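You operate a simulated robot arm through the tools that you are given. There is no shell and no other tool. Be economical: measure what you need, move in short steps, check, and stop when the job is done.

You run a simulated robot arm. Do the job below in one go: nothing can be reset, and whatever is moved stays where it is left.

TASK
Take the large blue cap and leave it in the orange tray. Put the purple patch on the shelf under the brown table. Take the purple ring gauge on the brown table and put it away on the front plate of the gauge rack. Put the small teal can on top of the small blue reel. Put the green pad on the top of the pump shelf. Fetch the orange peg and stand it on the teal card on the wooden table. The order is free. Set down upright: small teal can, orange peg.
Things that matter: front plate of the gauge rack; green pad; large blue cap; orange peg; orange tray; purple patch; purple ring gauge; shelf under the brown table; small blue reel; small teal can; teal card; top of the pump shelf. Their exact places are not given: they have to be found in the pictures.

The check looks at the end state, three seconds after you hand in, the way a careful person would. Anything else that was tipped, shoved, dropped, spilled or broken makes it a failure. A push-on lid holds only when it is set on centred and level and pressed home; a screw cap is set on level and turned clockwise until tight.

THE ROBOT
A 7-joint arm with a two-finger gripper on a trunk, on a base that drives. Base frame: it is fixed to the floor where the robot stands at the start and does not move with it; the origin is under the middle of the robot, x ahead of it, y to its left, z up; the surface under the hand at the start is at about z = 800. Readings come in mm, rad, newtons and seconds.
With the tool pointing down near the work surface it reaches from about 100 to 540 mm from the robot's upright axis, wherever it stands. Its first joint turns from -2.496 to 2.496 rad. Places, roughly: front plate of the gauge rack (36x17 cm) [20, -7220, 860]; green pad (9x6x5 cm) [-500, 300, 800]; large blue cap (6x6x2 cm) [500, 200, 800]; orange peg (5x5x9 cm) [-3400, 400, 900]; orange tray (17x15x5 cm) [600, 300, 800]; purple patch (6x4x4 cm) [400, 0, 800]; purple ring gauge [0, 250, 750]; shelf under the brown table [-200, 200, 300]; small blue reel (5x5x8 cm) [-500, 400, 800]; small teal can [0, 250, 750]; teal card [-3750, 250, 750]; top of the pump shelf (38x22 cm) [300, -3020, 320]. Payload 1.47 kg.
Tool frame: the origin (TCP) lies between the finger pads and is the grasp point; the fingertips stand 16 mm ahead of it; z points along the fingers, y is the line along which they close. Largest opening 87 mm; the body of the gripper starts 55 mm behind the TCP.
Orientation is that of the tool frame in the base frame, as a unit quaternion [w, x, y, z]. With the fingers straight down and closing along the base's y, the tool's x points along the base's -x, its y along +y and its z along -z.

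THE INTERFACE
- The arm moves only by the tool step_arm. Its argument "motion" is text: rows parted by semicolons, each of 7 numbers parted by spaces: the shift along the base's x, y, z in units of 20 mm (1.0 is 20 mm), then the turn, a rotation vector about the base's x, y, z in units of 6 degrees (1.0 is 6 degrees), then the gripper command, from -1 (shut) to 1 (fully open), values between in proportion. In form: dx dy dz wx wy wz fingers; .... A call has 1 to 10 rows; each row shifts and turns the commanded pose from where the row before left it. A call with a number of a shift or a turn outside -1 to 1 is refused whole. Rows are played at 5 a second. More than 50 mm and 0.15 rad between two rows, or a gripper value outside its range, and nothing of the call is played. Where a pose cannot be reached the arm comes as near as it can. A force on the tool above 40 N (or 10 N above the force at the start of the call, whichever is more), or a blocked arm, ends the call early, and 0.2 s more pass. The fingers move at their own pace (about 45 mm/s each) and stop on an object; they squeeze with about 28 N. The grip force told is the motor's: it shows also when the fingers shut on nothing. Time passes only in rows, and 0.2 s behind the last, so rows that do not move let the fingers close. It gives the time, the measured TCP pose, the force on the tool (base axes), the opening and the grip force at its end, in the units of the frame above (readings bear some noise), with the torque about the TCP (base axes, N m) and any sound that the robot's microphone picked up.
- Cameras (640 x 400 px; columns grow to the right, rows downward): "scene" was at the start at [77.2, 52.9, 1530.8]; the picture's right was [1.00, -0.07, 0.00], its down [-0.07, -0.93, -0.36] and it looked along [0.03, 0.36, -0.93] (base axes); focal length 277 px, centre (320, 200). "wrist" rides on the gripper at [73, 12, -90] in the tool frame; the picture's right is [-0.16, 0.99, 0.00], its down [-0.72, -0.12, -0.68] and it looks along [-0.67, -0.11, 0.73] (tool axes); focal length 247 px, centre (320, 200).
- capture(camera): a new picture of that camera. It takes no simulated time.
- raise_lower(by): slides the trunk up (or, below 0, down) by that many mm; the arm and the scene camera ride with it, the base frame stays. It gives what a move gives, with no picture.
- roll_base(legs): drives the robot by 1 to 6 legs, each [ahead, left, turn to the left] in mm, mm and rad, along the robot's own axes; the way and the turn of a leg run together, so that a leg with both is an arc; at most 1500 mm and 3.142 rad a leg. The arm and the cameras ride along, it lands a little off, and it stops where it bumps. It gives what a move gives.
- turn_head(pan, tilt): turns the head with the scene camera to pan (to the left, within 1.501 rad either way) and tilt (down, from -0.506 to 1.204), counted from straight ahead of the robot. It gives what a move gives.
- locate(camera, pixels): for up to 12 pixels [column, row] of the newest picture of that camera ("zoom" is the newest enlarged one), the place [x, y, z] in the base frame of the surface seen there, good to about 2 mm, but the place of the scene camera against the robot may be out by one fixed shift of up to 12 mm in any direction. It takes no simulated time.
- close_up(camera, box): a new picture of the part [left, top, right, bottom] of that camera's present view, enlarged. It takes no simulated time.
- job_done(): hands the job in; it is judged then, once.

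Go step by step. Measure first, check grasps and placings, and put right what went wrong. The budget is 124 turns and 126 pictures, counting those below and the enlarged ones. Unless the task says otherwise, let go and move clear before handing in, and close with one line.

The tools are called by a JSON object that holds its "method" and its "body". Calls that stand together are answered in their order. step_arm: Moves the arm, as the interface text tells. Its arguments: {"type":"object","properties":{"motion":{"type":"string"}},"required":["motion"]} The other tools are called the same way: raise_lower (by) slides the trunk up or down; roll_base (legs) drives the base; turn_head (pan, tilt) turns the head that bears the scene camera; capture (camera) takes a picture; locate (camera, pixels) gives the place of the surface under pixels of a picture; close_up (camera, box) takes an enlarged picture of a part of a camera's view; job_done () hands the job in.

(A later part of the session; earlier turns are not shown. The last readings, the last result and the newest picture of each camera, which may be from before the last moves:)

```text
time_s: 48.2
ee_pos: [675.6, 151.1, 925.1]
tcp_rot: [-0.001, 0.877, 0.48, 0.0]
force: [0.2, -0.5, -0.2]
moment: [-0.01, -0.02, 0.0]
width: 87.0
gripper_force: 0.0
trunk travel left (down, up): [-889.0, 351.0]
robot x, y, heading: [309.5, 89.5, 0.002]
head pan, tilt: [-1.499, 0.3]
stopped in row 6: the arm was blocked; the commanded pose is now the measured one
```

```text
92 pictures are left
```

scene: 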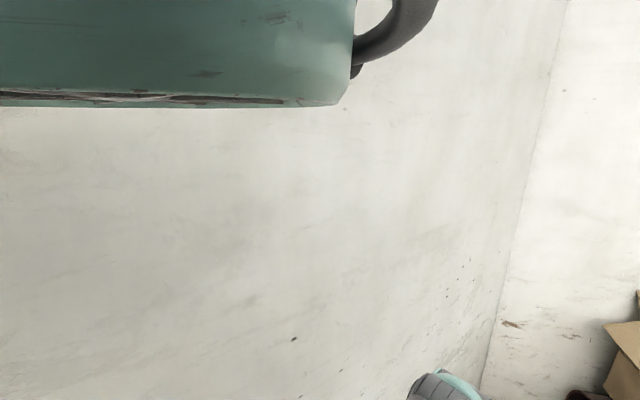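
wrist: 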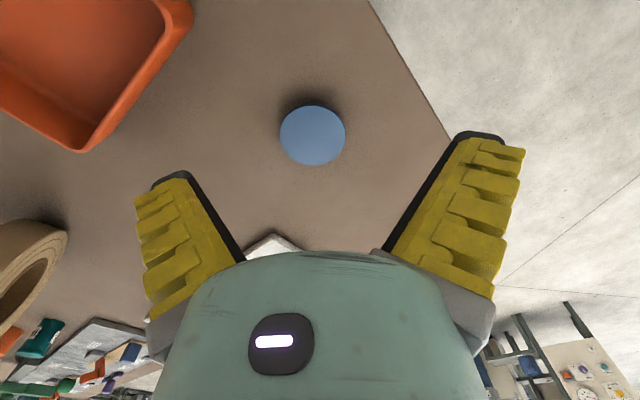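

Blocked again at yaw 57°, so the arm's elbow seems stuck in an awkward posture from the earlier excursion. I'll raise the trunk a bit and swing toward the start-like posture (relative to base about (150,290)) while turning yaw.

{"method": "raise_lower", "body": {"by": 100}}

{"method": "step_arm", "body": {"motion": "-0.7 0.9 0 0 0 0.5 1;-0.7 0.9 0 0 0 0.5 1;-0.7 0.9 0 0 0 0.5 1;-0.7 0.9 0 0 0 0.5 1;-0.7 0.9 0 0 0 0.5 1;-0.7 0.9 0 0 0 0.5 1;-0.7 0.9 0 0 0 0.5 1;-0.7 0.9 0 0 0 0.5 1;-0.7 0.9 0 0 0 0.5 1;-0.7 0.9 0 0 0 0.5 1"}}

{"method": "step_arm", "body": {"motion": "-0.5 0 0 0 0 1 1;-0.5 0 0 0 0 1 1;-0.5 0 0 0 0 1 1;-0.5 0 0 0 0 1 1;-0.5 0 0 0 0 1 1"}}

{"method": "turn_head", "body": {"pan": 1.0, "tilt": 0.7}}

{"method": "capture", "body": {"camera": "scene"}}

```text
time_s: 49.5
ee_pos: [675.7, 153.2, 1024.3]
tcp_rot: [-0.001, 0.877, 0.48, 0.001]
force: [0.3, 0.1, 0.3]
moment: [-0.01, -0.01, 0.0]
width: 86.9
gripper_force: 0.1
trunk travel left (down, up): [-989.0, 251.0]
robot x, y, heading: [310.2, 87.6, -0.002]
head pan, tilt: [-1.499, 0.3]
```

```text
time_s: 51.7
ee_pos: [536.7, 337.4, 1025.4]
tcp_rot: [-0.005, 0.729, 0.684, 0.001]
force: [0.0, -0.1, 0.4]
moment: [0.0, -0.03, 0.04]
width: 86.9
gripper_force: 0.1
trunk travel left (down, up): [-989.0, 251.0]
robot x, y, heading: [310.3, 83.4, 0.001]
head pan, tilt: [-1.499, 0.3]
```

```text
time_s: 52.7
ee_pos: [540.1, 338.7, 1022.8]
tcp_rot: [0.0, 0.642, 0.767, 0.0]
force: [-0.1, -0.2, -0.2]
moment: [0.0, 0.0, 0.0]
width: 87.2
gripper_force: 0.0
trunk travel left (down, up): [-989.0, 251.0]
robot x, y, heading: [307.7, 87.7, 0.004]
head pan, tilt: [-1.499, 0.3]
stopped in row 4: the arm was blocked; the commanded pose is now the measured one
```

```text
time_s: 55.0
ee_pos: [539.2, 340.5, 1023.8]
tcp_rot: [-0.002, 0.643, 0.766, 0.001]
force: [-0.4, -0.4, -1.0]
moment: [0.0, -0.02, -0.01]
width: 86.7
gripper_force: 0.2
trunk travel left (down, up): [-989.0, 251.0]
robot x, y, heading: [311.1, 85.0, -0.003]
head pan, tilt: [1.0, 0.7]
```

```text
91 pictures are left
```

scene: 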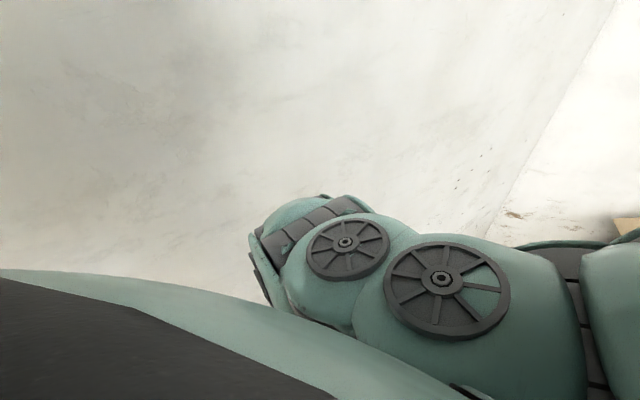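

The tool is upright at yaw ~100°, but pulling inward blocks. I'll raise the arm itself (posture like the start, arm higher relative to trunk) and try pulling in again.

{"method": "step_arm", "body": {"motion": "0 0 1 0 0 0 1;0 0 1 0 0 0 1;0 0 1 0 0 0 1;0 0 1 0 0 0 1;0 0 1 0 0 0 1;0 0 1 0 0 0 1;0 0 1 0 0 0 1"}}

{"method": "step_arm", "body": {"motion": "-1 -0.2 0 0 0 1 1;-1 -0.2 0 0 0 1 1;-1 -0.2 0 0 0 1 1;-1 0 0 0 0 1 1;-1 0 0 0 0 1 1;-1 0 0 0 0 1 1;-1 0 0 0 0 1 1;-1 0 0 0 0 1 1"}}

```text
time_s: 55.4
ee_pos: [624.5, 325.3, 1040.1]
tcp_rot: [0.006, 0.757, 0.654, 0.001]
force: [0.6, -0.2, -0.6]
moment: [0.01, -0.04, -0.01]
width: 86.9
gripper_force: 0.1
out of reach, approached as far as the arm can: row 2
trunk travel left (down, up): [-989.0, 251.0]
robot x, y, heading: [311.6, 86.9, -0.003]
head pan, tilt: [1.0, 0.7]
stopped in row 2: the arm was blocked; the commanded pose is now the measured one
```

```text
time_s: 56.1
ee_pos: [628.0, 305.6, 1037.0]
tcp_rot: [0.011, 0.746, 0.666, -0.001]
force: [-0.2, 0.1, 0.0]
moment: [0.0, 0.0, 0.02]
width: 87.0
gripper_force: 0.0
trunk travel left (down, up): [-989.0, 251.0]
robot x, y, heading: [311.3, 90.0, 0.001]
head pan, tilt: [1.0, 0.7]
stopped in row 3: the arm was blocked; the commanded pose is now the measured one
```

Joint logic suggests the wrist flipped past alignment during that excursion (limited angle range now). To unflip, I'll stretch the arm out toward +x at height, tilting the tool outward, and then roll it back around the forearm axis.

{"method": "step_arm", "body": {"motion": "0.8 -1 0.6 0 -1 0 1;0.8 -1 0.6 0 -1 0 1;0.8 -1 0.6 0 -1 0 1;0.8 -1 0.6 0 -1 0 1;0.8 -1 0.6 0 -1 0 1;0.8 -1 0.6 0 -1 0 1;0.8 -1 0.6 0 -1 0 1;0.8 -1 0.6 0 -1 0 1;0.8 -1 0.6 0 -1 0 1;0.8 -1 0.6 0 -1 0 1"}}

{"method": "capture", "body": {"camera": "wrist"}}

{"method": "capture", "body": {"camera": "scene"}}

```text
time_s: 56.6
ee_pos: [679.4, 255.4, 1047.7]
tcp_rot: [0.06, 0.793, 0.605, 0.035]
force: [0.1, 0.2, -0.5]
moment: [0.0, 0.02, -0.02]
width: 87.0
gripper_force: 0.0
out of reach, approached as far as the arm can: row 2
trunk travel left (down, up): [-989.0, 251.0]
robot x, y, heading: [311.3, 87.6, 0.004]
head pan, tilt: [1.0, 0.7]
stopped in row 2: the arm was blocked; the commanded pose is now the measured one
```

```text
90 pictures are left
```

wrist: 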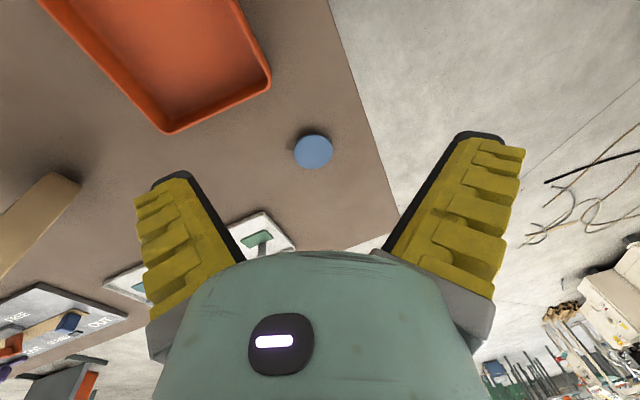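

```text
89 pictures are left
```

scene: 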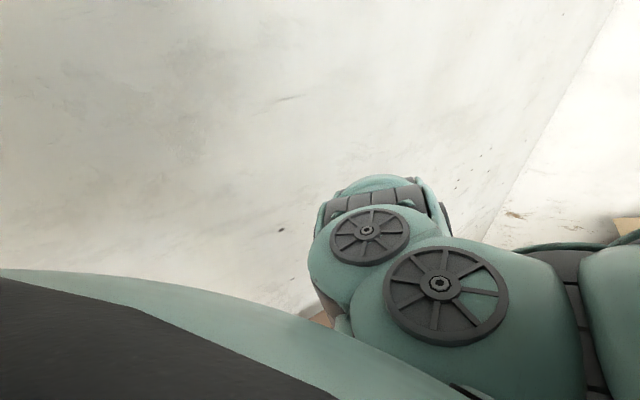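

The arm moved 70 mm before blocking; it overshoots the command, so it is sliding along a limit. I'll try moving outward and downward without turning.

{"method": "step_arm", "body": {"motion": "0.5 -0.3 -0.3 0 0 0 1;0.5 -0.3 -0.3 0 0 0 1;0.5 -0.3 -0.3 0 0 0 1;0.5 -0.3 -0.3 0 0 0 1;0.5 -0.3 -0.3 0 0 0 1;0.5 -0.3 -0.3 0 0 0 1"}}

{"method": "step_arm", "body": {"motion": "0.8 -0.3 0 0 -0.5 0 1;0.8 -0.3 0 0 -0.5 0 1;0.8 -0.3 0 0 -0.5 0 1;0.8 -0.3 0 0 -0.5 0 1;0.8 -0.3 0 0 -0.5 0 1;0.8 -0.3 0 0 -0.5 0 1"}}

```text
time_s: 58.0
ee_pos: [737.4, 222.5, 1012.0]
tcp_rot: [0.059, 0.791, 0.608, 0.035]
force: [0.0, 0.9, -0.1]
moment: [0.01, -0.03, 0.01]
width: 86.9
gripper_force: 0.1
trunk travel left (down, up): [-989.0, 251.0]
robot x, y, heading: [311.5, 90.4, 0.002]
head pan, tilt: [1.0, 0.7]
```

```text
time_s: 59.4
ee_pos: [832.9, 184.6, 1012.4]
tcp_rot: [0.154, 0.776, 0.591, 0.158]
force: [0.2, -0.1, -0.1]
moment: [-0.02, 0.01, -0.01]
width: 87.0
gripper_force: 0.0
trunk travel left (down, up): [-989.0, 251.0]
robot x, y, heading: [310.2, 84.1, 0.002]
head pan, tilt: [1.0, 0.7]
```

That tracked well; now stretched at (833,185) with 25° outward tilt. I'll keep tilting outward.

{"method": "step_arm", "body": {"motion": "0 0 0.5 0 -1 0 1;0 0 0.5 0 -1 0 1;0 0 0.5 0 -1 0 1;0 0 0.5 0 -1 0 1;0 0 0.5 0 -1 0 1;0 0 0.5 0 -1 0 1;0 0 0.5 0 -1 0 1"}}

{"method": "capture", "body": {"camera": "scene"}}

```text
time_s: 61.0
ee_pos: [833.9, 185.9, 1082.0]
tcp_rot: [0.356, 0.667, 0.495, 0.427]
force: [0.0, -0.5, 0.2]
moment: [0.0, 0.04, -0.04]
width: 87.0
gripper_force: 0.0
trunk travel left (down, up): [-989.0, 251.0]
robot x, y, heading: [312.3, 85.9, 0.005]
head pan, tilt: [1.0, 0.7]
```

```text
88 pictures are left
```

scene: 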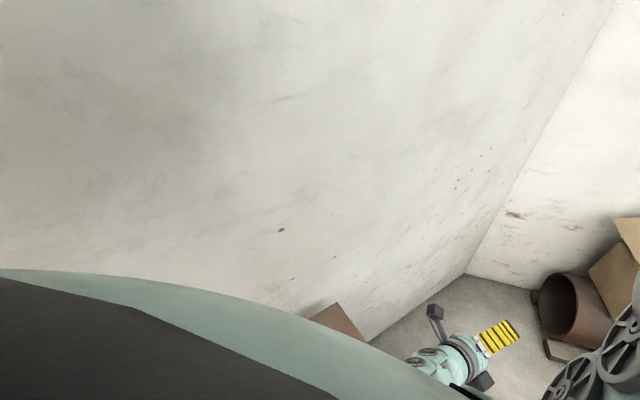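

The tool now points 68° outward, likely above the forearm line. I'll roll it about the forearm axis (negative sense) in stages.

{"method": "step_arm", "body": {"motion": "-0.15 0 0 -0.65 -0.2 0.73 1;-0.15 0 0 -0.65 -0.2 0.73 1;-0.15 0 0 -0.65 -0.2 0.73 1;-0.15 0 0 -0.65 -0.2 0.73 1;-0.15 0 0 -0.65 -0.2 0.73 1;-0.15 0 0 -0.65 -0.2 0.73 1;-0.15 0 0 -0.65 -0.2 0.73 1;-0.15 0 0 -0.65 -0.2 0.73 1;-0.15 0 0 -0.65 -0.2 0.73 1;-0.15 0 0 -0.65 -0.2 0.73 1"}}

{"method": "step_arm", "body": {"motion": "-0.15 0 0 -0.65 -0.2 0.73 1;-0.15 0 0 -0.65 -0.2 0.73 1;-0.15 0 0 -0.65 -0.2 0.73 1;-0.15 0 0 -0.65 -0.2 0.73 1;-0.15 0 0 -0.65 -0.2 0.73 1;-0.15 0 0 -0.65 -0.2 0.73 1;-0.15 0 0 -0.65 -0.2 0.73 1;-0.15 0 0 -0.65 -0.2 0.73 1;-0.15 0 0 -0.65 -0.2 0.73 1;-0.15 0 0 -0.65 -0.2 0.73 1"}}

{"method": "capture", "body": {"camera": "scene"}}

```text
time_s: 63.2
ee_pos: [801.9, 185.6, 1082.8]
tcp_rot: [0.419, 0.239, 0.778, 0.403]
force: [-0.8, -0.3, 0.4]
moment: [0.0, -0.03, -0.01]
width: 86.9
gripper_force: 0.0
trunk travel left (down, up): [-989.0, 251.0]
robot x, y, heading: [309.4, 88.8, 0.003]
head pan, tilt: [1.0, 0.7]
```

```text
time_s: 65.4
ee_pos: [774.1, 185.0, 1081.6]
tcp_rot: [0.372, -0.254, 0.849, 0.275]
force: [0.1, 0.3, 0.6]
moment: [0.0, -0.01, -0.04]
width: 86.8
gripper_force: 0.1
trunk travel left (down, up): [-989.0, 251.0]
robot x, y, heading: [309.7, 85.3, 0.003]
head pan, tilt: [1.0, 0.7]
```

```text
87 pictures are left
```

scene: 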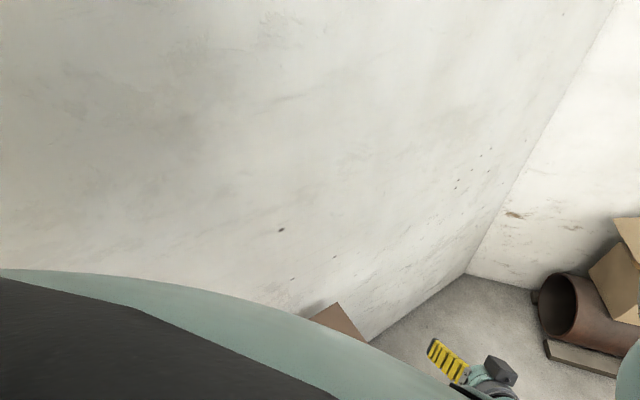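

The tool is now at left-down; everything tracks. I'll right it straight down and then reduce the yaw toward the middle of its range.

{"method": "step_arm", "body": {"motion": "-0.3 0 0 -0.736 0.552 0 1;-0.3 0 0 -0.736 0.552 0 1;-0.3 0 0 -0.736 0.552 0 1;-0.3 0 0 -0.736 0.552 0 1;-0.3 0 0 -0.736 0.552 0 1;-0.3 0 0 -0.736 0.552 0 1;-0.3 0 0 -0.736 0.552 0 1;-0.3 0 0 -0.736 0.552 0 1;-0.3 0 0 -0.736 0.552 0 1;-0.3 0 0 -0.736 0.552 0 1"}}

{"method": "step_arm", "body": {"motion": "-0.5 0 0 0 0 -1 1;-0.5 0 0 0 0 -1 1;-0.5 0 0 0 0 -1 1;-0.5 0 0 0 0 -1 1;-0.5 0 0 0 0 -1 1;-0.5 0 0 0 0 -1 1;0 0 0 0 0 -1 1;0 0 0 0 0 -1 1;0 0 0 0 0 -1 1;0 0 0 0 0 -1 1"}}

```text
time_s: 67.6
ee_pos: [712.2, 184.9, 1082.5]
tcp_rot: [-0.002, -0.286, 0.958, -0.002]
force: [0.7, 1.3, -0.5]
moment: [-0.01, -0.03, 0.01]
width: 87.0
gripper_force: 0.1
trunk travel left (down, up): [-989.0, 251.0]
robot x, y, heading: [309.4, 90.0, 0.001]
head pan, tilt: [1.0, 0.7]
```

```text
time_s: 69.8
ee_pos: [653.2, 185.6, 1081.6]
tcp_rot: [-0.002, 0.233, 0.972, -0.001]
force: [0.4, 0.1, -0.3]
moment: [0.0, -0.01, 0.01]
width: 86.9
gripper_force: 0.1
trunk travel left (down, up): [-989.0, 251.0]
robot x, y, heading: [312.6, 87.6, -0.003]
head pan, tilt: [1.0, 0.7]
```

The wrist is unflipped (upright, yaw ~153°). Now lower the trunk and go above the cap at (651.5,130.5), then verify.

{"method": "raise_lower", "body": {"by": -120}}

{"method": "step_arm", "body": {"motion": "0 -0.9 -0.8 0 0 0 1;0 -0.9 -0.8 0 0 0 1;0 -0.95 -0.8 0 0 0 1;0 0 -0.8 0 0 0 1;0 0 -0.8 0 0 0 1"}}

{"method": "capture", "body": {"camera": "wrist"}}

```text
time_s: 71.3
ee_pos: [653.5, 185.2, 961.9]
tcp_rot: [-0.003, 0.232, 0.973, -0.001]
force: [0.4, -0.1, 0.2]
moment: [-0.01, 0.04, 0.0]
width: 86.7
gripper_force: 0.1
trunk travel left (down, up): [-869.0, 371.0]
robot x, y, heading: [308.7, 89.4, 0.004]
head pan, tilt: [1.0, 0.7]
```

```text
time_s: 72.5
ee_pos: [649.5, 129.5, 881.4]
tcp_rot: [-0.004, 0.234, 0.972, -0.002]
force: [-0.1, -1.3, 0.3]
moment: [0.01, 0.02, -0.04]
width: 87.2
gripper_force: 0.1
trunk travel left (down, up): [-869.0, 371.0]
robot x, y, heading: [305.2, 88.7, 0.004]
head pan, tilt: [1.0, 0.7]
```

```text
86 pictures are left
```

wrist: 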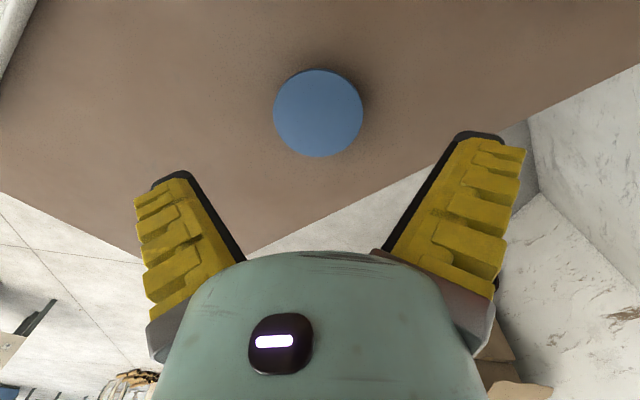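

The cap looks nearly centred at (318,113). I'll check its exact centre.

{"method": "locate", "body": {"camera": "wrist", "pixels": [[276, 113], [360, 113], [318, 72], [318, 154], [318, 113]]}}

```text
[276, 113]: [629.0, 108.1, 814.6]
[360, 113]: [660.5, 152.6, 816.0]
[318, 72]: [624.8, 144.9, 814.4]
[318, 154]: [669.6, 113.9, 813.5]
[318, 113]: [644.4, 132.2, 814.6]
```

Centre ≈ (646,130). I'll descend to TCP z ≈ 817.

{"method": "step_arm", "body": {"motion": "-0.18 0 -0.8 0 0 0 1;0 0 -0.8 0 0 0 1;0 0 -0.8 0 0 0 1;0 0 -0.8 0 0 0 1"}}

{"method": "step_arm", "body": {"motion": "0 0 0 0 0 0 0.06;0 0 0 0 0 0 0.06;0 0 0 0 0 0 0.06;0 0 1 0 0 0 0.06;0 0 1 0 0 0 0.06"}}

```text
time_s: 73.5
ee_pos: [650.2, 129.4, 817.6]
tcp_rot: [-0.003, 0.232, 0.973, -0.001]
force: [0.1, 0.4, -1.6]
moment: [0.04, 0.01, 0.02]
width: 86.9
gripper_force: 0.0
trunk travel left (down, up): [-869.0, 371.0]
robot x, y, heading: [312.6, 88.7, -0.001]
head pan, tilt: [1.0, 0.7]
```

```text
time_s: 74.7
ee_pos: [649.4, 129.2, 857.7]
tcp_rot: [-0.002, 0.231, 0.973, -0.002]
force: [-0.9, 0.8, -0.6]
moment: [0.02, 0.01, 0.03]
width: 50.0
gripper_force: 28.1
trunk travel left (down, up): [-869.0, 371.0]
robot x, y, heading: [312.6, 82.8, 0.004]
head pan, tilt: [1.0, 0.7]
```

The cap is held at width 50. Quickly carry it to the tray: 200 mm in +y.

{"method": "step_arm", "body": {"motion": "-0.3 1 0.6 0 0 0 0.06;-0.3 1 0.6 0 0 0 0.06;-0.3 1 0.3 0 0 0 0.06;-0.3 1 0 0 0 0 0.06;-0.3 1 0 0 0 0 0.06;-0.3 1 0 0 0 0 0.06;-0.3 1 0 0 0 0 0.06;-0.3 1 0 0 0 0 0.06;-0.3 1 0 0 0 0 0.06;-0.3 1 0 0 0 0 0.06"}}

{"method": "capture", "body": {"camera": "wrist"}}

```text
time_s: 76.9
ee_pos: [591.1, 329.9, 888.3]
tcp_rot: [0.0, 0.232, 0.973, -0.002]
force: [0.3, 0.4, -0.3]
moment: [0.03, 0.0, -0.02]
width: 48.7
gripper_force: 28.0
trunk travel left (down, up): [-869.0, 371.0]
robot x, y, heading: [309.3, 85.5, 0.002]
head pan, tilt: [1.0, 0.7]
```

```text
85 pictures are left
```

wrist: 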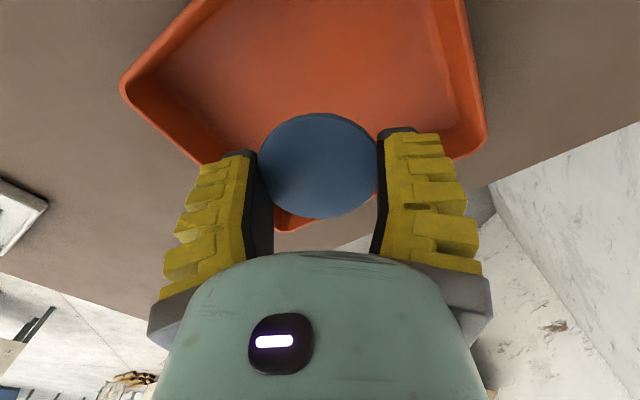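

The cap is over the tray centre. I'll lower it, open just a little, and rise.

{"method": "step_arm", "body": {"motion": "-0.2 0.2 -1 0 0 0 0.06;0 0 -1 0 0 0 0.06;0 0 -1 0 0 0 0.06;0 0 0 0 0 0 0.5;0 0 0 0 0 0 0.5;0 0 1 0 0 0 0.5;0 0 1 0 0 0 0.5;0 0 1 0 0 0 0.5;0 0 1 0 0 0 0.8"}}

{"method": "capture", "body": {"camera": "wrist"}}

```text
time_s: 78.9
ee_pos: [585.0, 334.3, 907.4]
tcp_rot: [-0.002, 0.231, 0.973, -0.001]
force: [0.2, -0.6, 0.1]
moment: [0.0, 0.0, 0.0]
width: 80.0
gripper_force: 1.3
trunk travel left (down, up): [-869.0, 371.0]
robot x, y, heading: [309.5, 86.7, 0.003]
head pan, tilt: [1.0, 0.7]
```

```text
84 pictures are left
```

wrist: 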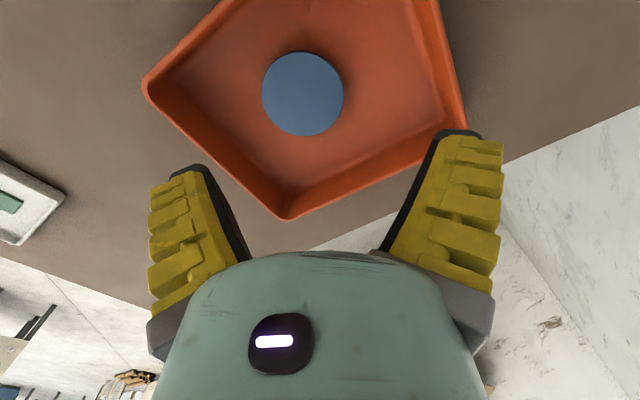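

The cap lies in the tray. Next the teal can: raise the trunk, drive back about 510 mm, and move over the can.

{"method": "raise_lower", "body": {"by": 100}}

{"method": "roll_base", "body": {"legs": [[-510, -40, 0]]}}

{"method": "step_arm", "body": {"motion": "-0.95 -0.75 -0.3 0 0 0 1;-0.95 -0.75 -0.3 0 0 0 1;-0.95 -0.75 -0.3 0 0 0 1;-0.95 -0.75 -0.3 0 0 0 1;-0.95 -0.75 -0.3 0 0 0 1;-0.95 -0.75 -0.3 0 0 0 1;-0.95 -0.75 -0.3 0 0 0 1;-0.95 -0.75 -0.3 0 0 0 1"}}

{"method": "capture", "body": {"camera": "wrist"}}

```text
time_s: 80.2
ee_pos: [585.2, 334.2, 1008.2]
tcp_rot: [-0.002, 0.231, 0.973, -0.001]
force: [-0.6, 0.0, 0.0]
moment: [-0.02, -0.01, 0.01]
width: 80.1
gripper_force: 1.9
trunk travel left (down, up): [-969.0, 271.0]
robot x, y, heading: [310.7, 85.9, 0.0]
head pan, tilt: [1.0, 0.7]
```

```text
time_s: 83.2
ee_pos: [69.9, 295.2, 1006.9]
tcp_rot: [-0.002, 0.229, 0.973, -0.002]
force: [-1.7, 0.1, -0.4]
moment: [0.01, 0.02, 0.0]
width: 80.4
gripper_force: 1.5
trunk travel left (down, up): [-969.0, 271.0]
robot x, y, heading: [-203.6, 43.4, 0.008]
head pan, tilt: [1.0, 0.7]
```

```text
time_s: 85.0
ee_pos: [80.8, 229.1, 968.9]
tcp_rot: [0.134, 0.161, 0.975, 0.079]
force: [-0.1, 0.1, -0.4]
moment: [-0.03, -0.02, -0.01]
width: 87.2
gripper_force: 0.0
trunk travel left (down, up): [-969.0, 271.0]
robot x, y, heading: [-202.6, 44.4, 0.006]
head pan, tilt: [1.0, 0.7]
stopped in row 8: the arm was blocked; the commanded pose is now the measured one
```

```text
83 pictures are left
```

wrist: 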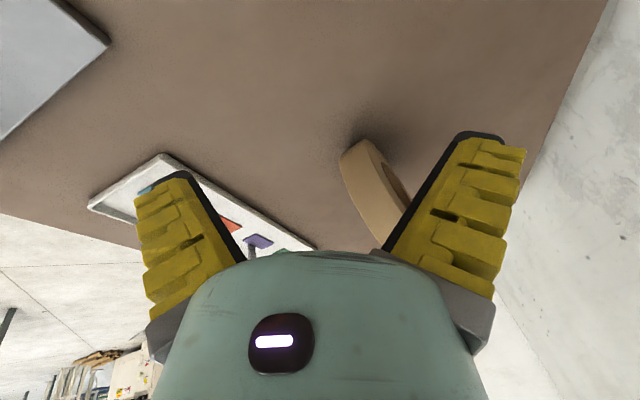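

The arm blocks when drawn too close to its axis, and tilted 18°. I'll right it, and use the base to bring the hand over the can instead.

{"method": "step_arm", "body": {"motion": "0 0 0 -0.35 0.91 0 1;0 0 0 -0.35 0.91 0 1;0 0 0 -0.35 0.91 0 1"}}

{"method": "roll_base", "body": {"legs": [[-156, -52, 0]]}}

{"method": "capture", "body": {"camera": "wrist"}}

```text
time_s: 85.8
ee_pos: [77.4, 228.6, 968.9]
tcp_rot: [-0.002, 0.161, 0.987, -0.001]
force: [0.0, -0.5, -0.4]
moment: [-0.02, -0.03, -0.03]
width: 87.1
gripper_force: 0.0
trunk travel left (down, up): [-969.0, 271.0]
robot x, y, heading: [-199.2, 46.2, 0.011]
head pan, tilt: [1.0, 0.7]
```

```text
time_s: 87.2
ee_pos: [-76.6, 175.1, 968.1]
tcp_rot: [-0.001, 0.161, 0.987, 0.0]
force: [0.5, -0.9, -0.1]
moment: [-0.02, 0.03, -0.05]
width: 87.1
gripper_force: 0.0
trunk travel left (down, up): [-969.0, 271.0]
robot x, y, heading: [-358.2, -10.2, 0.009]
head pan, tilt: [1.0, 0.7]
```

```text
82 pictures are left
```

wrist: 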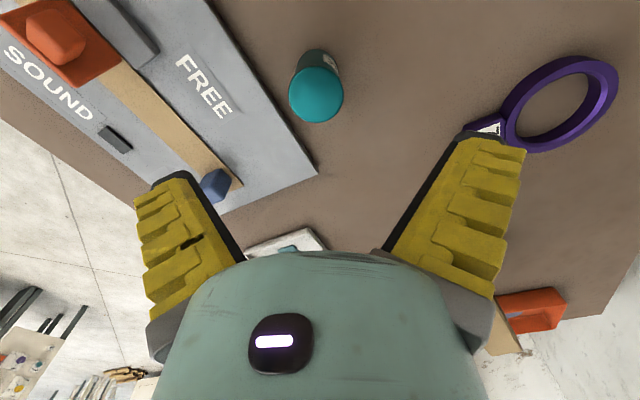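

The can's lid is at (317,93), nearly centred. I'll locate its edges.

{"method": "locate", "body": {"camera": "wrist", "pixels": [[317, 93], [291, 93], [342, 93], [317, 70], [317, 117], [318, 52]]}}

```text
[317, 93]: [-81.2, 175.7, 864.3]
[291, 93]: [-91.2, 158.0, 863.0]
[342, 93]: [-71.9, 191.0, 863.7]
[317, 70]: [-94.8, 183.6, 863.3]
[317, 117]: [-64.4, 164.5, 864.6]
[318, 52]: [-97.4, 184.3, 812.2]
```

Can centre ≈ (-80.5,174.5), Ø37, top 864. Descend to TCP 842 and grip.

{"method": "step_arm", "body": {"motion": "-0.2 0 -0.9 0 0 0 1;0 0 -0.9 0 0 0 1;0 0 -0.9 0 0 0 1;0 0 -0.9 0 0 0 1;0 0 -0.9 0 0 0 1;0 0 -0.9 0 0 0 1;0 0 -0.9 0 0 0 1;0 0 0 0 0 0 -1;0 0 0 0 0 0 -1;0 0 0 0 0 0 -1"}}

{"method": "raise_lower", "body": {"by": 130}}

{"method": "capture", "body": {"camera": "wrist"}}

```text
time_s: 89.4
ee_pos: [-79.0, 170.2, 882.7]
tcp_rot: [0.0, 0.161, 0.987, 0.0]
force: [-0.6, 0.8, -0.1]
moment: [0.01, 0.0, 0.0]
width: 23.1
gripper_force: 5.2
out of reach, approached as far as the arm can: row 5, 6, 7
trunk travel left (down, up): [-969.0, 271.0]
robot x, y, heading: [-355.6, -5.9, 0.008]
head pan, tilt: [1.0, 0.7]
```

```text
time_s: 91.0
ee_pos: [-79.9, 169.2, 1012.3]
tcp_rot: [-0.001, 0.162, 0.987, -0.002]
force: [0.0, 0.4, -0.3]
moment: [0.02, -0.03, 0.0]
width: 0.0
gripper_force: 28.2
trunk travel left (down, up): [-1099.0, 141.0]
robot x, y, heading: [-360.3, -9.9, 0.005]
head pan, tilt: [1.0, 0.7]
```

```text
81 pictures are left
```

wrist: 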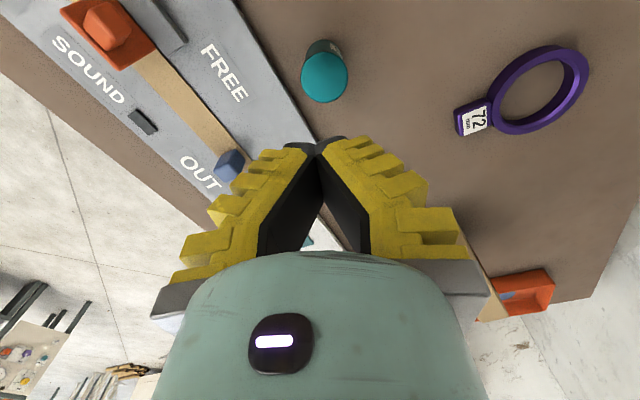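

The arm could not go low enough with the trunk this high; the can is untouched. I'll open, raise the arm relative to the trunk, then lower the trunk.

{"method": "step_arm", "body": {"motion": "0 0 1 0 0 0 1;0 0 1 0 0 0 1;0 0 1 0 0 0 1;0 0 1 0 0 0 1;0 0 1 0 0 0 1;0 0 1 0 0 0 1;0 0 1 0 0 0 1;0 0 1 0 0 0 1"}}

{"method": "raise_lower", "body": {"by": -213}}

{"method": "capture", "body": {"camera": "wrist"}}

```text
time_s: 92.8
ee_pos: [-79.9, 169.0, 1173.5]
tcp_rot: [-0.002, 0.16, 0.987, -0.001]
force: [-0.7, 0.2, 0.1]
moment: [0.01, 0.0, 0.0]
width: 87.1
gripper_force: 0.0
trunk travel left (down, up): [-1099.0, 141.0]
robot x, y, heading: [-357.5, -4.8, 0.009]
head pan, tilt: [1.0, 0.7]
```

```text
time_s: 95.1
ee_pos: [-80.4, 170.1, 960.6]
tcp_rot: [-0.001, 0.161, 0.987, -0.001]
force: [0.7, -0.2, -0.7]
moment: [0.0, 0.03, 0.02]
width: 87.1
gripper_force: 0.1
trunk travel left (down, up): [-886.0, 354.0]
robot x, y, heading: [-356.7, -9.9, 0.011]
head pan, tilt: [1.0, 0.7]
```

```text
80 pictures are left
```

wrist: 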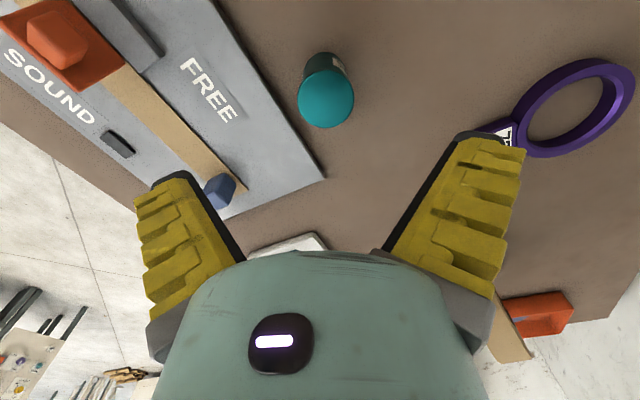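

Trunk is back at its start height. Shift +4 mm in y and descend to 842.

{"method": "step_arm", "body": {"motion": "0 0.22 -1 0 0 0 1;0 0 -1 0 0 0 1;0 0 -1 0 0 0 1;0 0 -1 0 0 0 1;0 0 -1 0 0 0 1;0 0 -0.9 0 0 0 1"}}

{"method": "step_arm", "body": {"motion": "0 0 0 0 0 0 -1;0 0 0 0 0 0 -1;0 0 0 0 0 0 -1;0 0 0 0 0 0 -1"}}

{"method": "step_arm", "body": {"motion": "0 0 1 0 0 0 -1;0 0 1 0 0 0 -1;0 0 1 0 0 0 -1;0 0 1 0 0 0 -1;0 0 1 0 0 0 -1;0 0 1 0 0 0 -1;0 0 1 0 0 0 -1"}}

{"method": "capture", "body": {"camera": "wrist"}}

```text
time_s: 96.5
ee_pos: [-79.6, 171.8, 844.7]
tcp_rot: [-0.001, 0.161, 0.987, -0.001]
force: [-0.4, -0.2, -0.7]
moment: [-0.03, -0.05, 0.01]
width: 87.1
gripper_force: 0.0
trunk travel left (down, up): [-886.0, 354.0]
robot x, y, heading: [-352.7, -9.7, 0.006]
head pan, tilt: [1.0, 0.7]
```

```text
time_s: 97.5
ee_pos: [-80.2, 171.8, 843.8]
tcp_rot: [-0.001, 0.161, 0.987, 0.0]
force: [0.0, -0.1, 3.2]
moment: [0.0, 0.01, 0.0]
width: 37.3
gripper_force: 28.0
trunk travel left (down, up): [-886.0, 354.0]
robot x, y, heading: [-356.8, -9.4, 0.008]
head pan, tilt: [1.0, 0.7]
```

```text
time_s: 99.1
ee_pos: [-79.4, 172.9, 982.1]
tcp_rot: [0.0, 0.165, 0.986, 0.0]
force: [0.5, 0.3, -1.6]
moment: [0.03, 0.01, -0.01]
width: 36.6
gripper_force: 28.1
trunk travel left (down, up): [-886.0, 354.0]
robot x, y, heading: [-357.6, -6.8, 0.007]
head pan, tilt: [1.0, 0.7]
```

```text
79 pictures are left
```

wrist: 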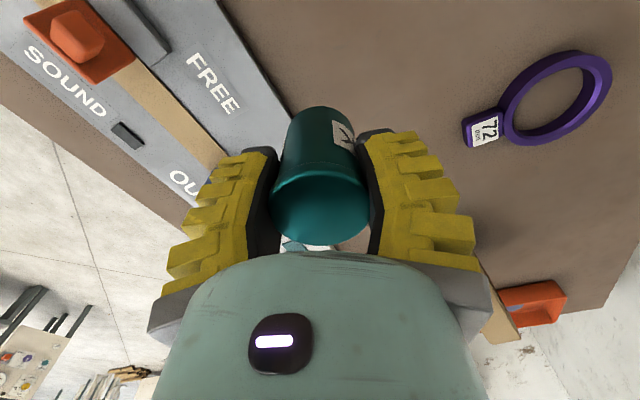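

The can is held upright (width 36.6). I'll drive the base so that the hand comes 60 mm short of the blue reel.

{"method": "roll_base", "body": {"legs": [[-362, 180, 0]]}}

{"method": "capture", "body": {"camera": "wrist"}}

```text
time_s: 101.6
ee_pos: [-446.8, 350.3, 981.2]
tcp_rot: [0.001, 0.155, 0.988, -0.001]
force: [0.6, -0.7, -0.5]
moment: [0.01, 0.01, 0.01]
width: 35.1
gripper_force: 27.6
trunk travel left (down, up): [-886.0, 354.0]
robot x, y, heading: [-720.1, 166.8, 0.02]
head pan, tilt: [1.0, 0.7]
```

```text
78 pictures are left
```

wrist: 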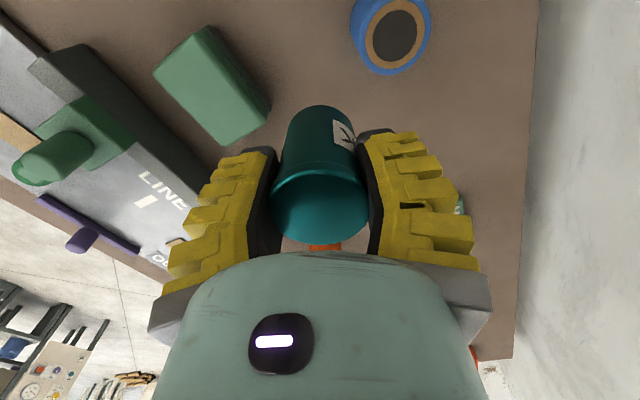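

The reel's top shows at (392,33) and the green block at (212,85). I'll locate both, and limit the finger command so the can doesn't creep out.

{"method": "locate", "body": {"camera": "wrist", "pixels": [[367, 36], [425, 28], [398, 62], [385, 5], [396, 8], [212, 35], [268, 105], [160, 70], [218, 145], [212, 85], [320, 210], [320, 118]]}}

{"method": "close_up", "body": {"camera": "wrist", "box": [300, 0, 480, 112]}}

```text
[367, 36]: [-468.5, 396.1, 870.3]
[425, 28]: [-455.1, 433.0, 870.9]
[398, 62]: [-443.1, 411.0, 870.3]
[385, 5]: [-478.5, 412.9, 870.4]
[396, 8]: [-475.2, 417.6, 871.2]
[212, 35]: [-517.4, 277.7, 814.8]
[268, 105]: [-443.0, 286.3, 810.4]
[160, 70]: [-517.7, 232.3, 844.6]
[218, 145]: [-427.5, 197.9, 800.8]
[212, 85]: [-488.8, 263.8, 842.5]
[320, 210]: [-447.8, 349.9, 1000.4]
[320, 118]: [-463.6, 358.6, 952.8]
```

```text
3.56 times, centred on (390, 56) of wrist
```

zoom: 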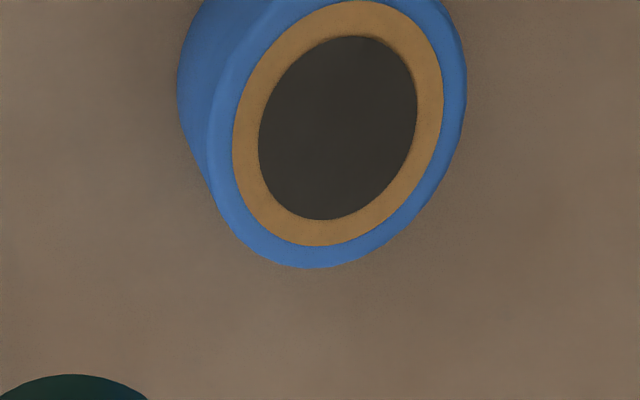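

The reel is a hollow roll; I need its centre well. I'll locate points on its ring in the enlarged picture.

{"method": "locate", "body": {"camera": "zoom", "pixels": [[246, 140], [430, 112], [352, 20], [321, 234], [280, 45], [395, 205], [400, 30], [270, 205]]}}

```text
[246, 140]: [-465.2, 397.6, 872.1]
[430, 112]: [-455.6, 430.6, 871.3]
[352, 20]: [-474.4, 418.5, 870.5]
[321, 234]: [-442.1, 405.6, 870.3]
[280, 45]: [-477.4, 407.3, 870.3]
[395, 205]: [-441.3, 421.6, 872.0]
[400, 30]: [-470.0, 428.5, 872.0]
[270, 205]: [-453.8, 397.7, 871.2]
```

Reel centre ≈ (-460,413.5), top 870.7; the can's lid is still 19 mm above TCP, so its bottom is about 44 mm below. I'll move over the reel and lower to just above it.

{"method": "step_arm", "body": {"motion": "-0.165 0.79 0 0 0 0 -0.25;-0.165 0.79 0 0 0 0 -0.25;-0.165 0.79 0 0 0 0 -0.25;-0.165 0.79 0 0 0 0 -0.25;0 0 -1 0 0 0 -0.25;0 0 -1 0 0 0 -0.25;0 0 -0.7 0 0 0 -0.25;0 0 0 0 0 0 -0.25"}}

{"method": "capture", "body": {"camera": "wrist"}}

{"method": "locate", "body": {"camera": "wrist", "pixels": [[275, 205], [366, 205], [320, 178], [320, 243], [320, 210]]}}

```text
time_s: 103.4
ee_pos: [-459.8, 412.4, 928.0]
tcp_rot: [0.0, 0.156, 0.988, 0.0]
force: [0.4, -0.1, -0.7]
moment: [-0.02, 0.01, -0.02]
width: 34.8
gripper_force: 27.9
trunk travel left (down, up): [-886.0, 354.0]
robot x, y, heading: [-719.1, 167.2, 0.018]
head pan, tilt: [1.0, 0.7]
```

```text
76 pictures are left
```

wrist: 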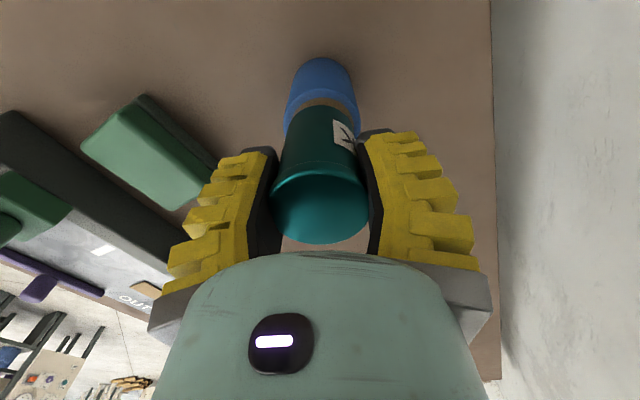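

```text
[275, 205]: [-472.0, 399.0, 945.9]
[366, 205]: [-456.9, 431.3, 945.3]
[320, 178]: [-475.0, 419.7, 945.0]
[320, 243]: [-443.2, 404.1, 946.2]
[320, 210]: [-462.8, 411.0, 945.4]
```

Lid centre ≈ (-461,413), matched with the reel. Lower the last ~12 mm gently.

{"method": "step_arm", "body": {"motion": "0 0 -0.25 0 0 0 -0.25;0 0 -0.2 0 0 0 -0.25;0 0 -0.08 0 0 0 -0.25;0 0 -0.06 0 0 0 -0.25"}}

{"method": "close_up", "body": {"camera": "wrist", "box": [240, 40, 400, 140]}}

```text
time_s: 104.4
ee_pos: [-459.7, 412.3, 916.1]
tcp_rot: [0.0, 0.155, 0.988, -0.001]
force: [0.3, -0.3, -0.2]
moment: [0.01, -0.02, 0.0]
width: 34.9
gripper_force: 28.0
trunk travel left (down, up): [-886.0, 354.0]
robot x, y, heading: [-720.7, 170.0, 0.017]
head pan, tilt: [1.0, 0.7]
```

```text
4.00 times, centred on (320, 90) of wrist
```

zoom: 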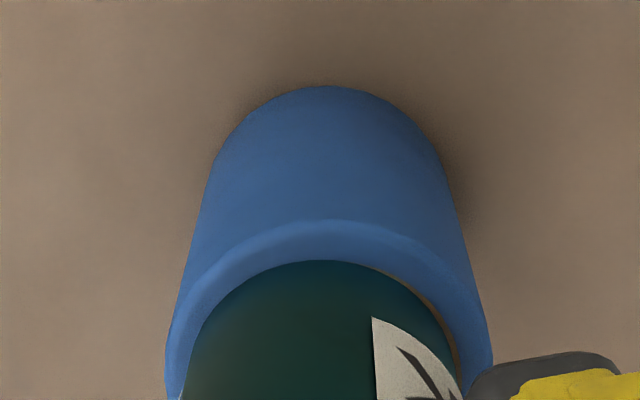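

The can sits nearly centred over the reel with no contact force yet. Lower in 1 mm steps.

{"method": "step_arm", "body": {"motion": "0 0 -0.06 0 0 0 -0.25;0 0 -0.06 0 0 0 -0.25;0 0 0 0 0 0 -0.25"}}

{"method": "close_up", "body": {"camera": "wrist", "box": [240, 40, 400, 140]}}

```text
time_s: 105.2
ee_pos: [-459.7, 414.4, 913.1]
tcp_rot: [-0.001, 0.155, 0.988, 0.0]
force: [-1.6, -2.2, 14.0]
moment: [-0.06, 0.21, 0.03]
width: 35.1
gripper_force: 27.9
trunk travel left (down, up): [-886.0, 354.0]
robot x, y, heading: [-719.9, 162.1, 0.017]
head pan, tilt: [1.0, 0.7]
```

```text
4.00 times, centred on (320, 90) of wrist
```

zoom: 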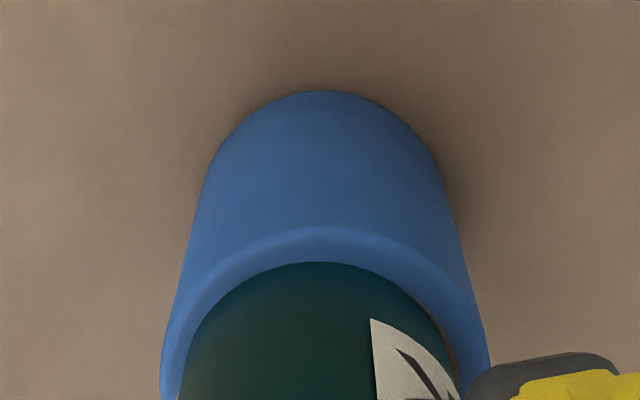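

Contact (14 N upward). I'll ease by 1 mm, open, and rise straight up.

{"method": "step_arm", "body": {"motion": "0 0 0.04 0 0 0 -0.2;0 0 0 0 0 0 -0.1;0 0 0 0 0 0 0.2;0 0 0 0 0 0 0.5;0 0 0 0 0 0 0.5;0 0 1 0 0 0 0.5;0 0 1 0 0 0 0.5;0 0 1 0 0 0 0.6;0 0 1 0 0 0 0.8;0 0 1 0 0 0 1"}}

{"method": "capture", "body": {"camera": "wrist"}}

```text
time_s: 107.4
ee_pos: [-459.8, 413.8, 1015.2]
tcp_rot: [0.001, 0.156, 0.988, 0.001]
force: [-0.2, -0.2, -0.3]
moment: [-0.01, 0.03, 0.0]
width: 86.9
gripper_force: 0.1
trunk travel left (down, up): [-886.0, 354.0]
robot x, y, heading: [-717.8, 163.7, 0.018]
head pan, tilt: [1.0, 0.7]
```

```text
73 pictures are left
```

wrist: 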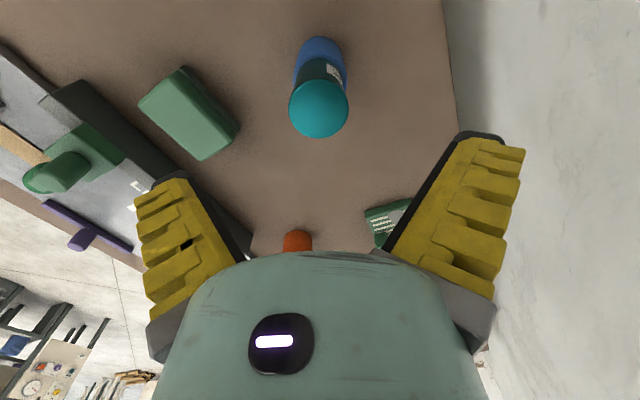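

The can stands on the reel. Next the green pad; I'll locate its top corners at (183,70), (237,125), (203,157), (143,103).

{"method": "locate", "body": {"camera": "wrist", "pixels": [[178, 75], [228, 125], [203, 152], [147, 104], [188, 112], [60, 170], [160, 180], [40, 110], [215, 195]]}}

{"method": "close_up", "body": {"camera": "wrist", "box": [100, 40, 260, 200]}}

```text
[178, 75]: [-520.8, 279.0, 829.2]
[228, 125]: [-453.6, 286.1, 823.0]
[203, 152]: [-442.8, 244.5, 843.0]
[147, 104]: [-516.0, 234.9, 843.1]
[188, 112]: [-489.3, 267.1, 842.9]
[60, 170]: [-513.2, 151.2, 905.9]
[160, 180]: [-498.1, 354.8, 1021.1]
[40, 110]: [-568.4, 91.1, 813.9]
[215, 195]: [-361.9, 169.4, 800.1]
```

```text
2.50 times, centred on (180, 120) of wrist
```

zoom: 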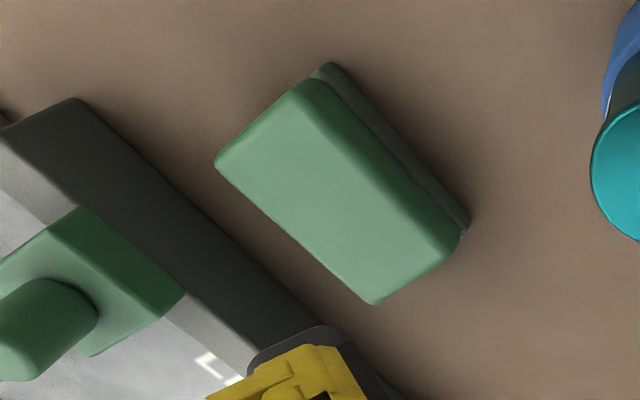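

The pad is a green block with a dark base, long axis ~7° from x, centre about (-480,263). A dark bar of the lever fixture runs nearby, so I check its place and get a view from above after shifting the base.

{"method": "locate", "body": {"camera": "zoom", "pixels": [[120, 150], [200, 230], [280, 310], [60, 130], [240, 230], [300, 270], [310, 82], [460, 240], [375, 300], [220, 165]]}}

{"method": "roll_base", "body": {"legs": [[-70, -60, 0]]}}

{"method": "step_arm", "body": {"motion": "0.7 -1 0 0 0 0.6 1;0.7 -1 0 0 0 0.6 1;0.7 -1 0 0 0 0.6 1;0.7 -1 0 0 0 0.6 1;0.3 -0.5 0 0 0 0.6 1;0 0 0 0 0 0.6 1;0 0 0 0 0 0.6 1"}}

{"method": "capture", "body": {"camera": "wrist"}}

```text
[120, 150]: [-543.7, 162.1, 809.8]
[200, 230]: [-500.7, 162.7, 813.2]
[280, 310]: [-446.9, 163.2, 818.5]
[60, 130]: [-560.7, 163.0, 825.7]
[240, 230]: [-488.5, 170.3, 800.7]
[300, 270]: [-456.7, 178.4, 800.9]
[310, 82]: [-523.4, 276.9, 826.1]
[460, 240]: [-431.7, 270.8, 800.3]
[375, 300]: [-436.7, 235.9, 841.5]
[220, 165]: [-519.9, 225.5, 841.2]
```

```text
time_s: 108.5
ee_pos: [-528.0, 354.8, 1014.6]
tcp_rot: [0.0, 0.154, 0.988, -0.001]
force: [-0.6, 0.2, -0.2]
moment: [0.0, -0.01, -0.04]
width: 87.3
gripper_force: 0.0
trunk travel left (down, up): [-886.0, 354.0]
robot x, y, heading: [-784.5, 105.6, 0.017]
head pan, tilt: [1.0, 0.7]
```

```text
time_s: 110.1
ee_pos: [-464.9, 263.1, 1014.4]
tcp_rot: [0.0, -0.066, 0.998, 0.001]
force: [1.4, -0.7, 0.1]
moment: [-0.01, -0.03, 0.01]
width: 86.7
gripper_force: 0.1
trunk travel left (down, up): [-886.0, 354.0]
robot x, y, heading: [-789.7, 106.9, 0.026]
head pan, tilt: [1.0, 0.7]
```

```text
71 pictures are left
```

wrist: 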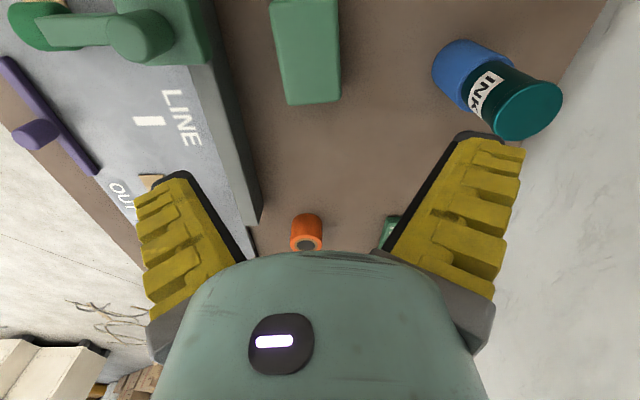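

The pad's long edges run (271,0)-(288,105) and (342,0)-(340,97). I'll locate points on both edges.

{"method": "locate", "body": {"camera": "wrist", "pixels": [[276, 10], [289, 98], [336, 10], [336, 92], [292, 100], [332, 95], [312, 60], [320, 20], [471, 85]]}}

```text
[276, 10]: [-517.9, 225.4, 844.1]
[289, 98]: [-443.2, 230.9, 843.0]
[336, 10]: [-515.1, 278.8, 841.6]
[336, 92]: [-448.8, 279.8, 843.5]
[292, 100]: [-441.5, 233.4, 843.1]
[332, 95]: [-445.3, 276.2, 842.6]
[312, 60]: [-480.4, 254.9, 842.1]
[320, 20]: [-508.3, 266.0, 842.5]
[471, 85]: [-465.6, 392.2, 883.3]
```

Pad centre ≈ (-482,254), axis 2.5°, top 843. I'll align and descend to 828.

{"method": "step_arm", "body": {"motion": "-0.85 -0.45 -1 0 0 -0.85 1;0 0 -1 0 0 0 1;0 0 -1 0 0 0 1;0 0 -1 0 0 0 1;0 0 -1 0 0 0 1"}}

{"method": "capture", "body": {"camera": "wrist"}}

```text
time_s: 111.3
ee_pos: [-483.4, 254.6, 913.7]
tcp_rot: [0.0, -0.02, 1.0, -0.001]
force: [-0.3, -0.2, -0.3]
moment: [0.03, -0.02, 0.0]
width: 87.1
gripper_force: 0.0
trunk travel left (down, up): [-886.0, 354.0]
robot x, y, heading: [-785.6, 106.8, 0.016]
head pan, tilt: [1.0, 0.7]
```

```text
70 pictures are left
```

wrist: 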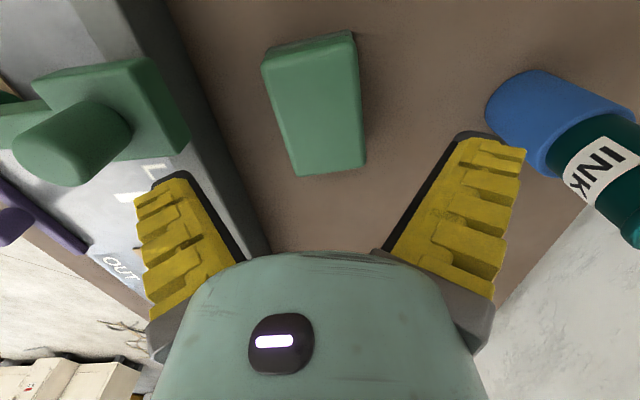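

Pad is centred; all clear. Descend to ~828, close.

{"method": "step_arm", "body": {"motion": "0 0 -1 0 0 0 1;0 0 -1 0 0 0 1;0 0 -1 0 0 0 1;0 0 -1 0 0 0 1;0 0 -0.4 0 0 0 1;0 0 0 0 0 0 -1;0 0 0 0 0 0 -1;0 0 0 0 0 0 -1;0 0 0 0 0 0 -1"}}

{"method": "step_arm", "body": {"motion": "0 0 1 0 0 0 -1;0 0 0 0 0 0 -1;0 0 0 0 0 0 -1;0 0 0 0 0 0 -1;0 0 0 0 0 0 -1"}}

{"method": "capture", "body": {"camera": "wrist"}}

```text
time_s: 113.3
ee_pos: [-482.4, 254.4, 826.4]
tcp_rot: [0.0, -0.021, 1.0, -0.001]
force: [-0.2, 0.3, -0.2]
moment: [-0.03, -0.01, 0.02]
width: 61.8
gripper_force: 27.9
trunk travel left (down, up): [-886.0, 354.0]
robot x, y, heading: [-788.3, 109.8, 0.024]
head pan, tilt: [1.0, 0.7]
```

```text
time_s: 114.5
ee_pos: [-484.1, 254.0, 847.3]
tcp_rot: [0.0, -0.021, 1.0, -0.001]
force: [-0.3, 0.4, -0.3]
moment: [0.02, 0.02, 0.01]
width: 61.5
gripper_force: 28.2
trunk travel left (down, up): [-886.0, 354.0]
robot x, y, heading: [-787.9, 107.2, 0.018]
head pan, tilt: [1.0, 0.7]
```

```text
69 pictures are left
```

wrist: 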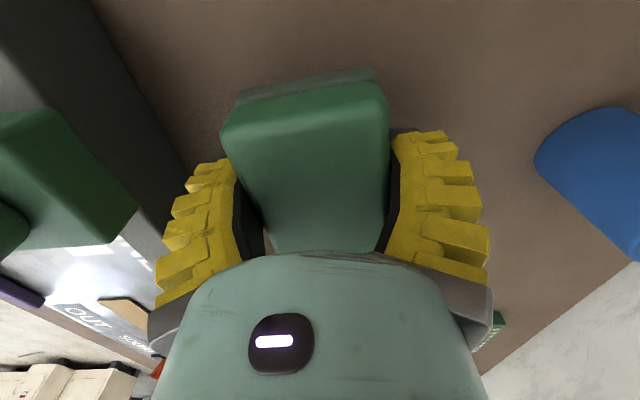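

The pad is held firmly (width 61.5). I'll raise the trunk, turn the robot to face −y, drive about halfway toward the pump shelf, and look.

{"method": "raise_lower", "body": {"by": 170}}

{"method": "roll_base", "body": {"legs": [[0, 0, -1.59], [1200, 900, 0]]}}

{"method": "turn_head", "body": {"pan": 0, "tilt": 0.4}}

{"method": "capture", "body": {"camera": "scene"}}

{"method": "capture", "body": {"camera": "wrist"}}

```text
time_s: 116.4
ee_pos: [-483.4, 253.9, 1015.8]
tcp_rot: [0.0, -0.021, 1.0, -0.001]
force: [-0.6, -0.7, 0.0]
moment: [0.03, 0.01, 0.02]
width: 61.6
gripper_force: 28.0
trunk travel left (down, up): [-1056.0, 184.0]
robot x, y, heading: [-787.4, 102.0, 0.019]
head pan, tilt: [1.0, 0.7]
```

```text
time_s: 127.7
ee_pos: [212.0, -1422.1, 1016.7]
tcp_rot: [-0.001, 0.711, 0.703, -0.001]
force: [-0.1, 0.0, -0.5]
moment: [-0.01, 0.02, -0.01]
width: 61.3
gripper_force: 28.4
trunk travel left (down, up): [-1056.0, 184.0]
robot x, y, heading: [78.5, -1111.9, -1.603]
head pan, tilt: [1.0, 0.7]
```

```text
time_s: 128.9
ee_pos: [213.0, -1422.5, 1016.9]
tcp_rot: [-0.001, 0.709, 0.705, 0.0]
force: [-0.8, -0.2, -0.6]
moment: [0.0, 0.0, 0.0]
width: 61.0
gripper_force: 28.3
trunk travel left (down, up): [-1056.0, 184.0]
robot x, y, heading: [78.3, -1114.4, -1.599]
head pan, tilt: [0.0, 0.4]
```

```text
68 pictures are left
```

scene: 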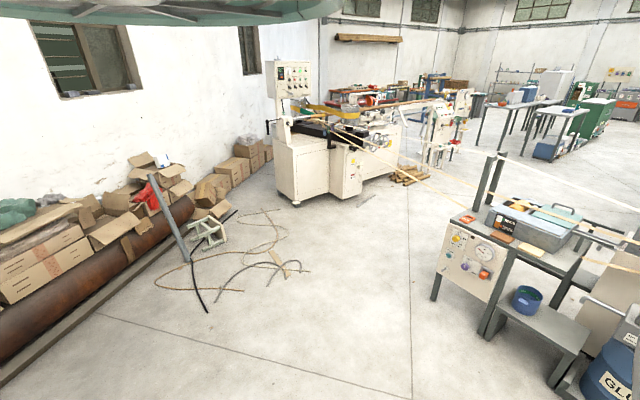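

```text
67 pictures are left
```

wrist: 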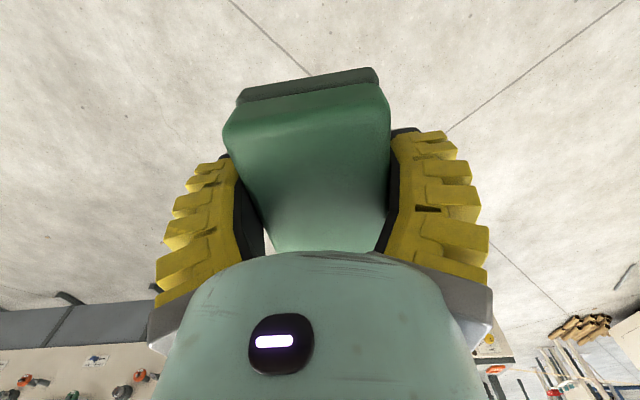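

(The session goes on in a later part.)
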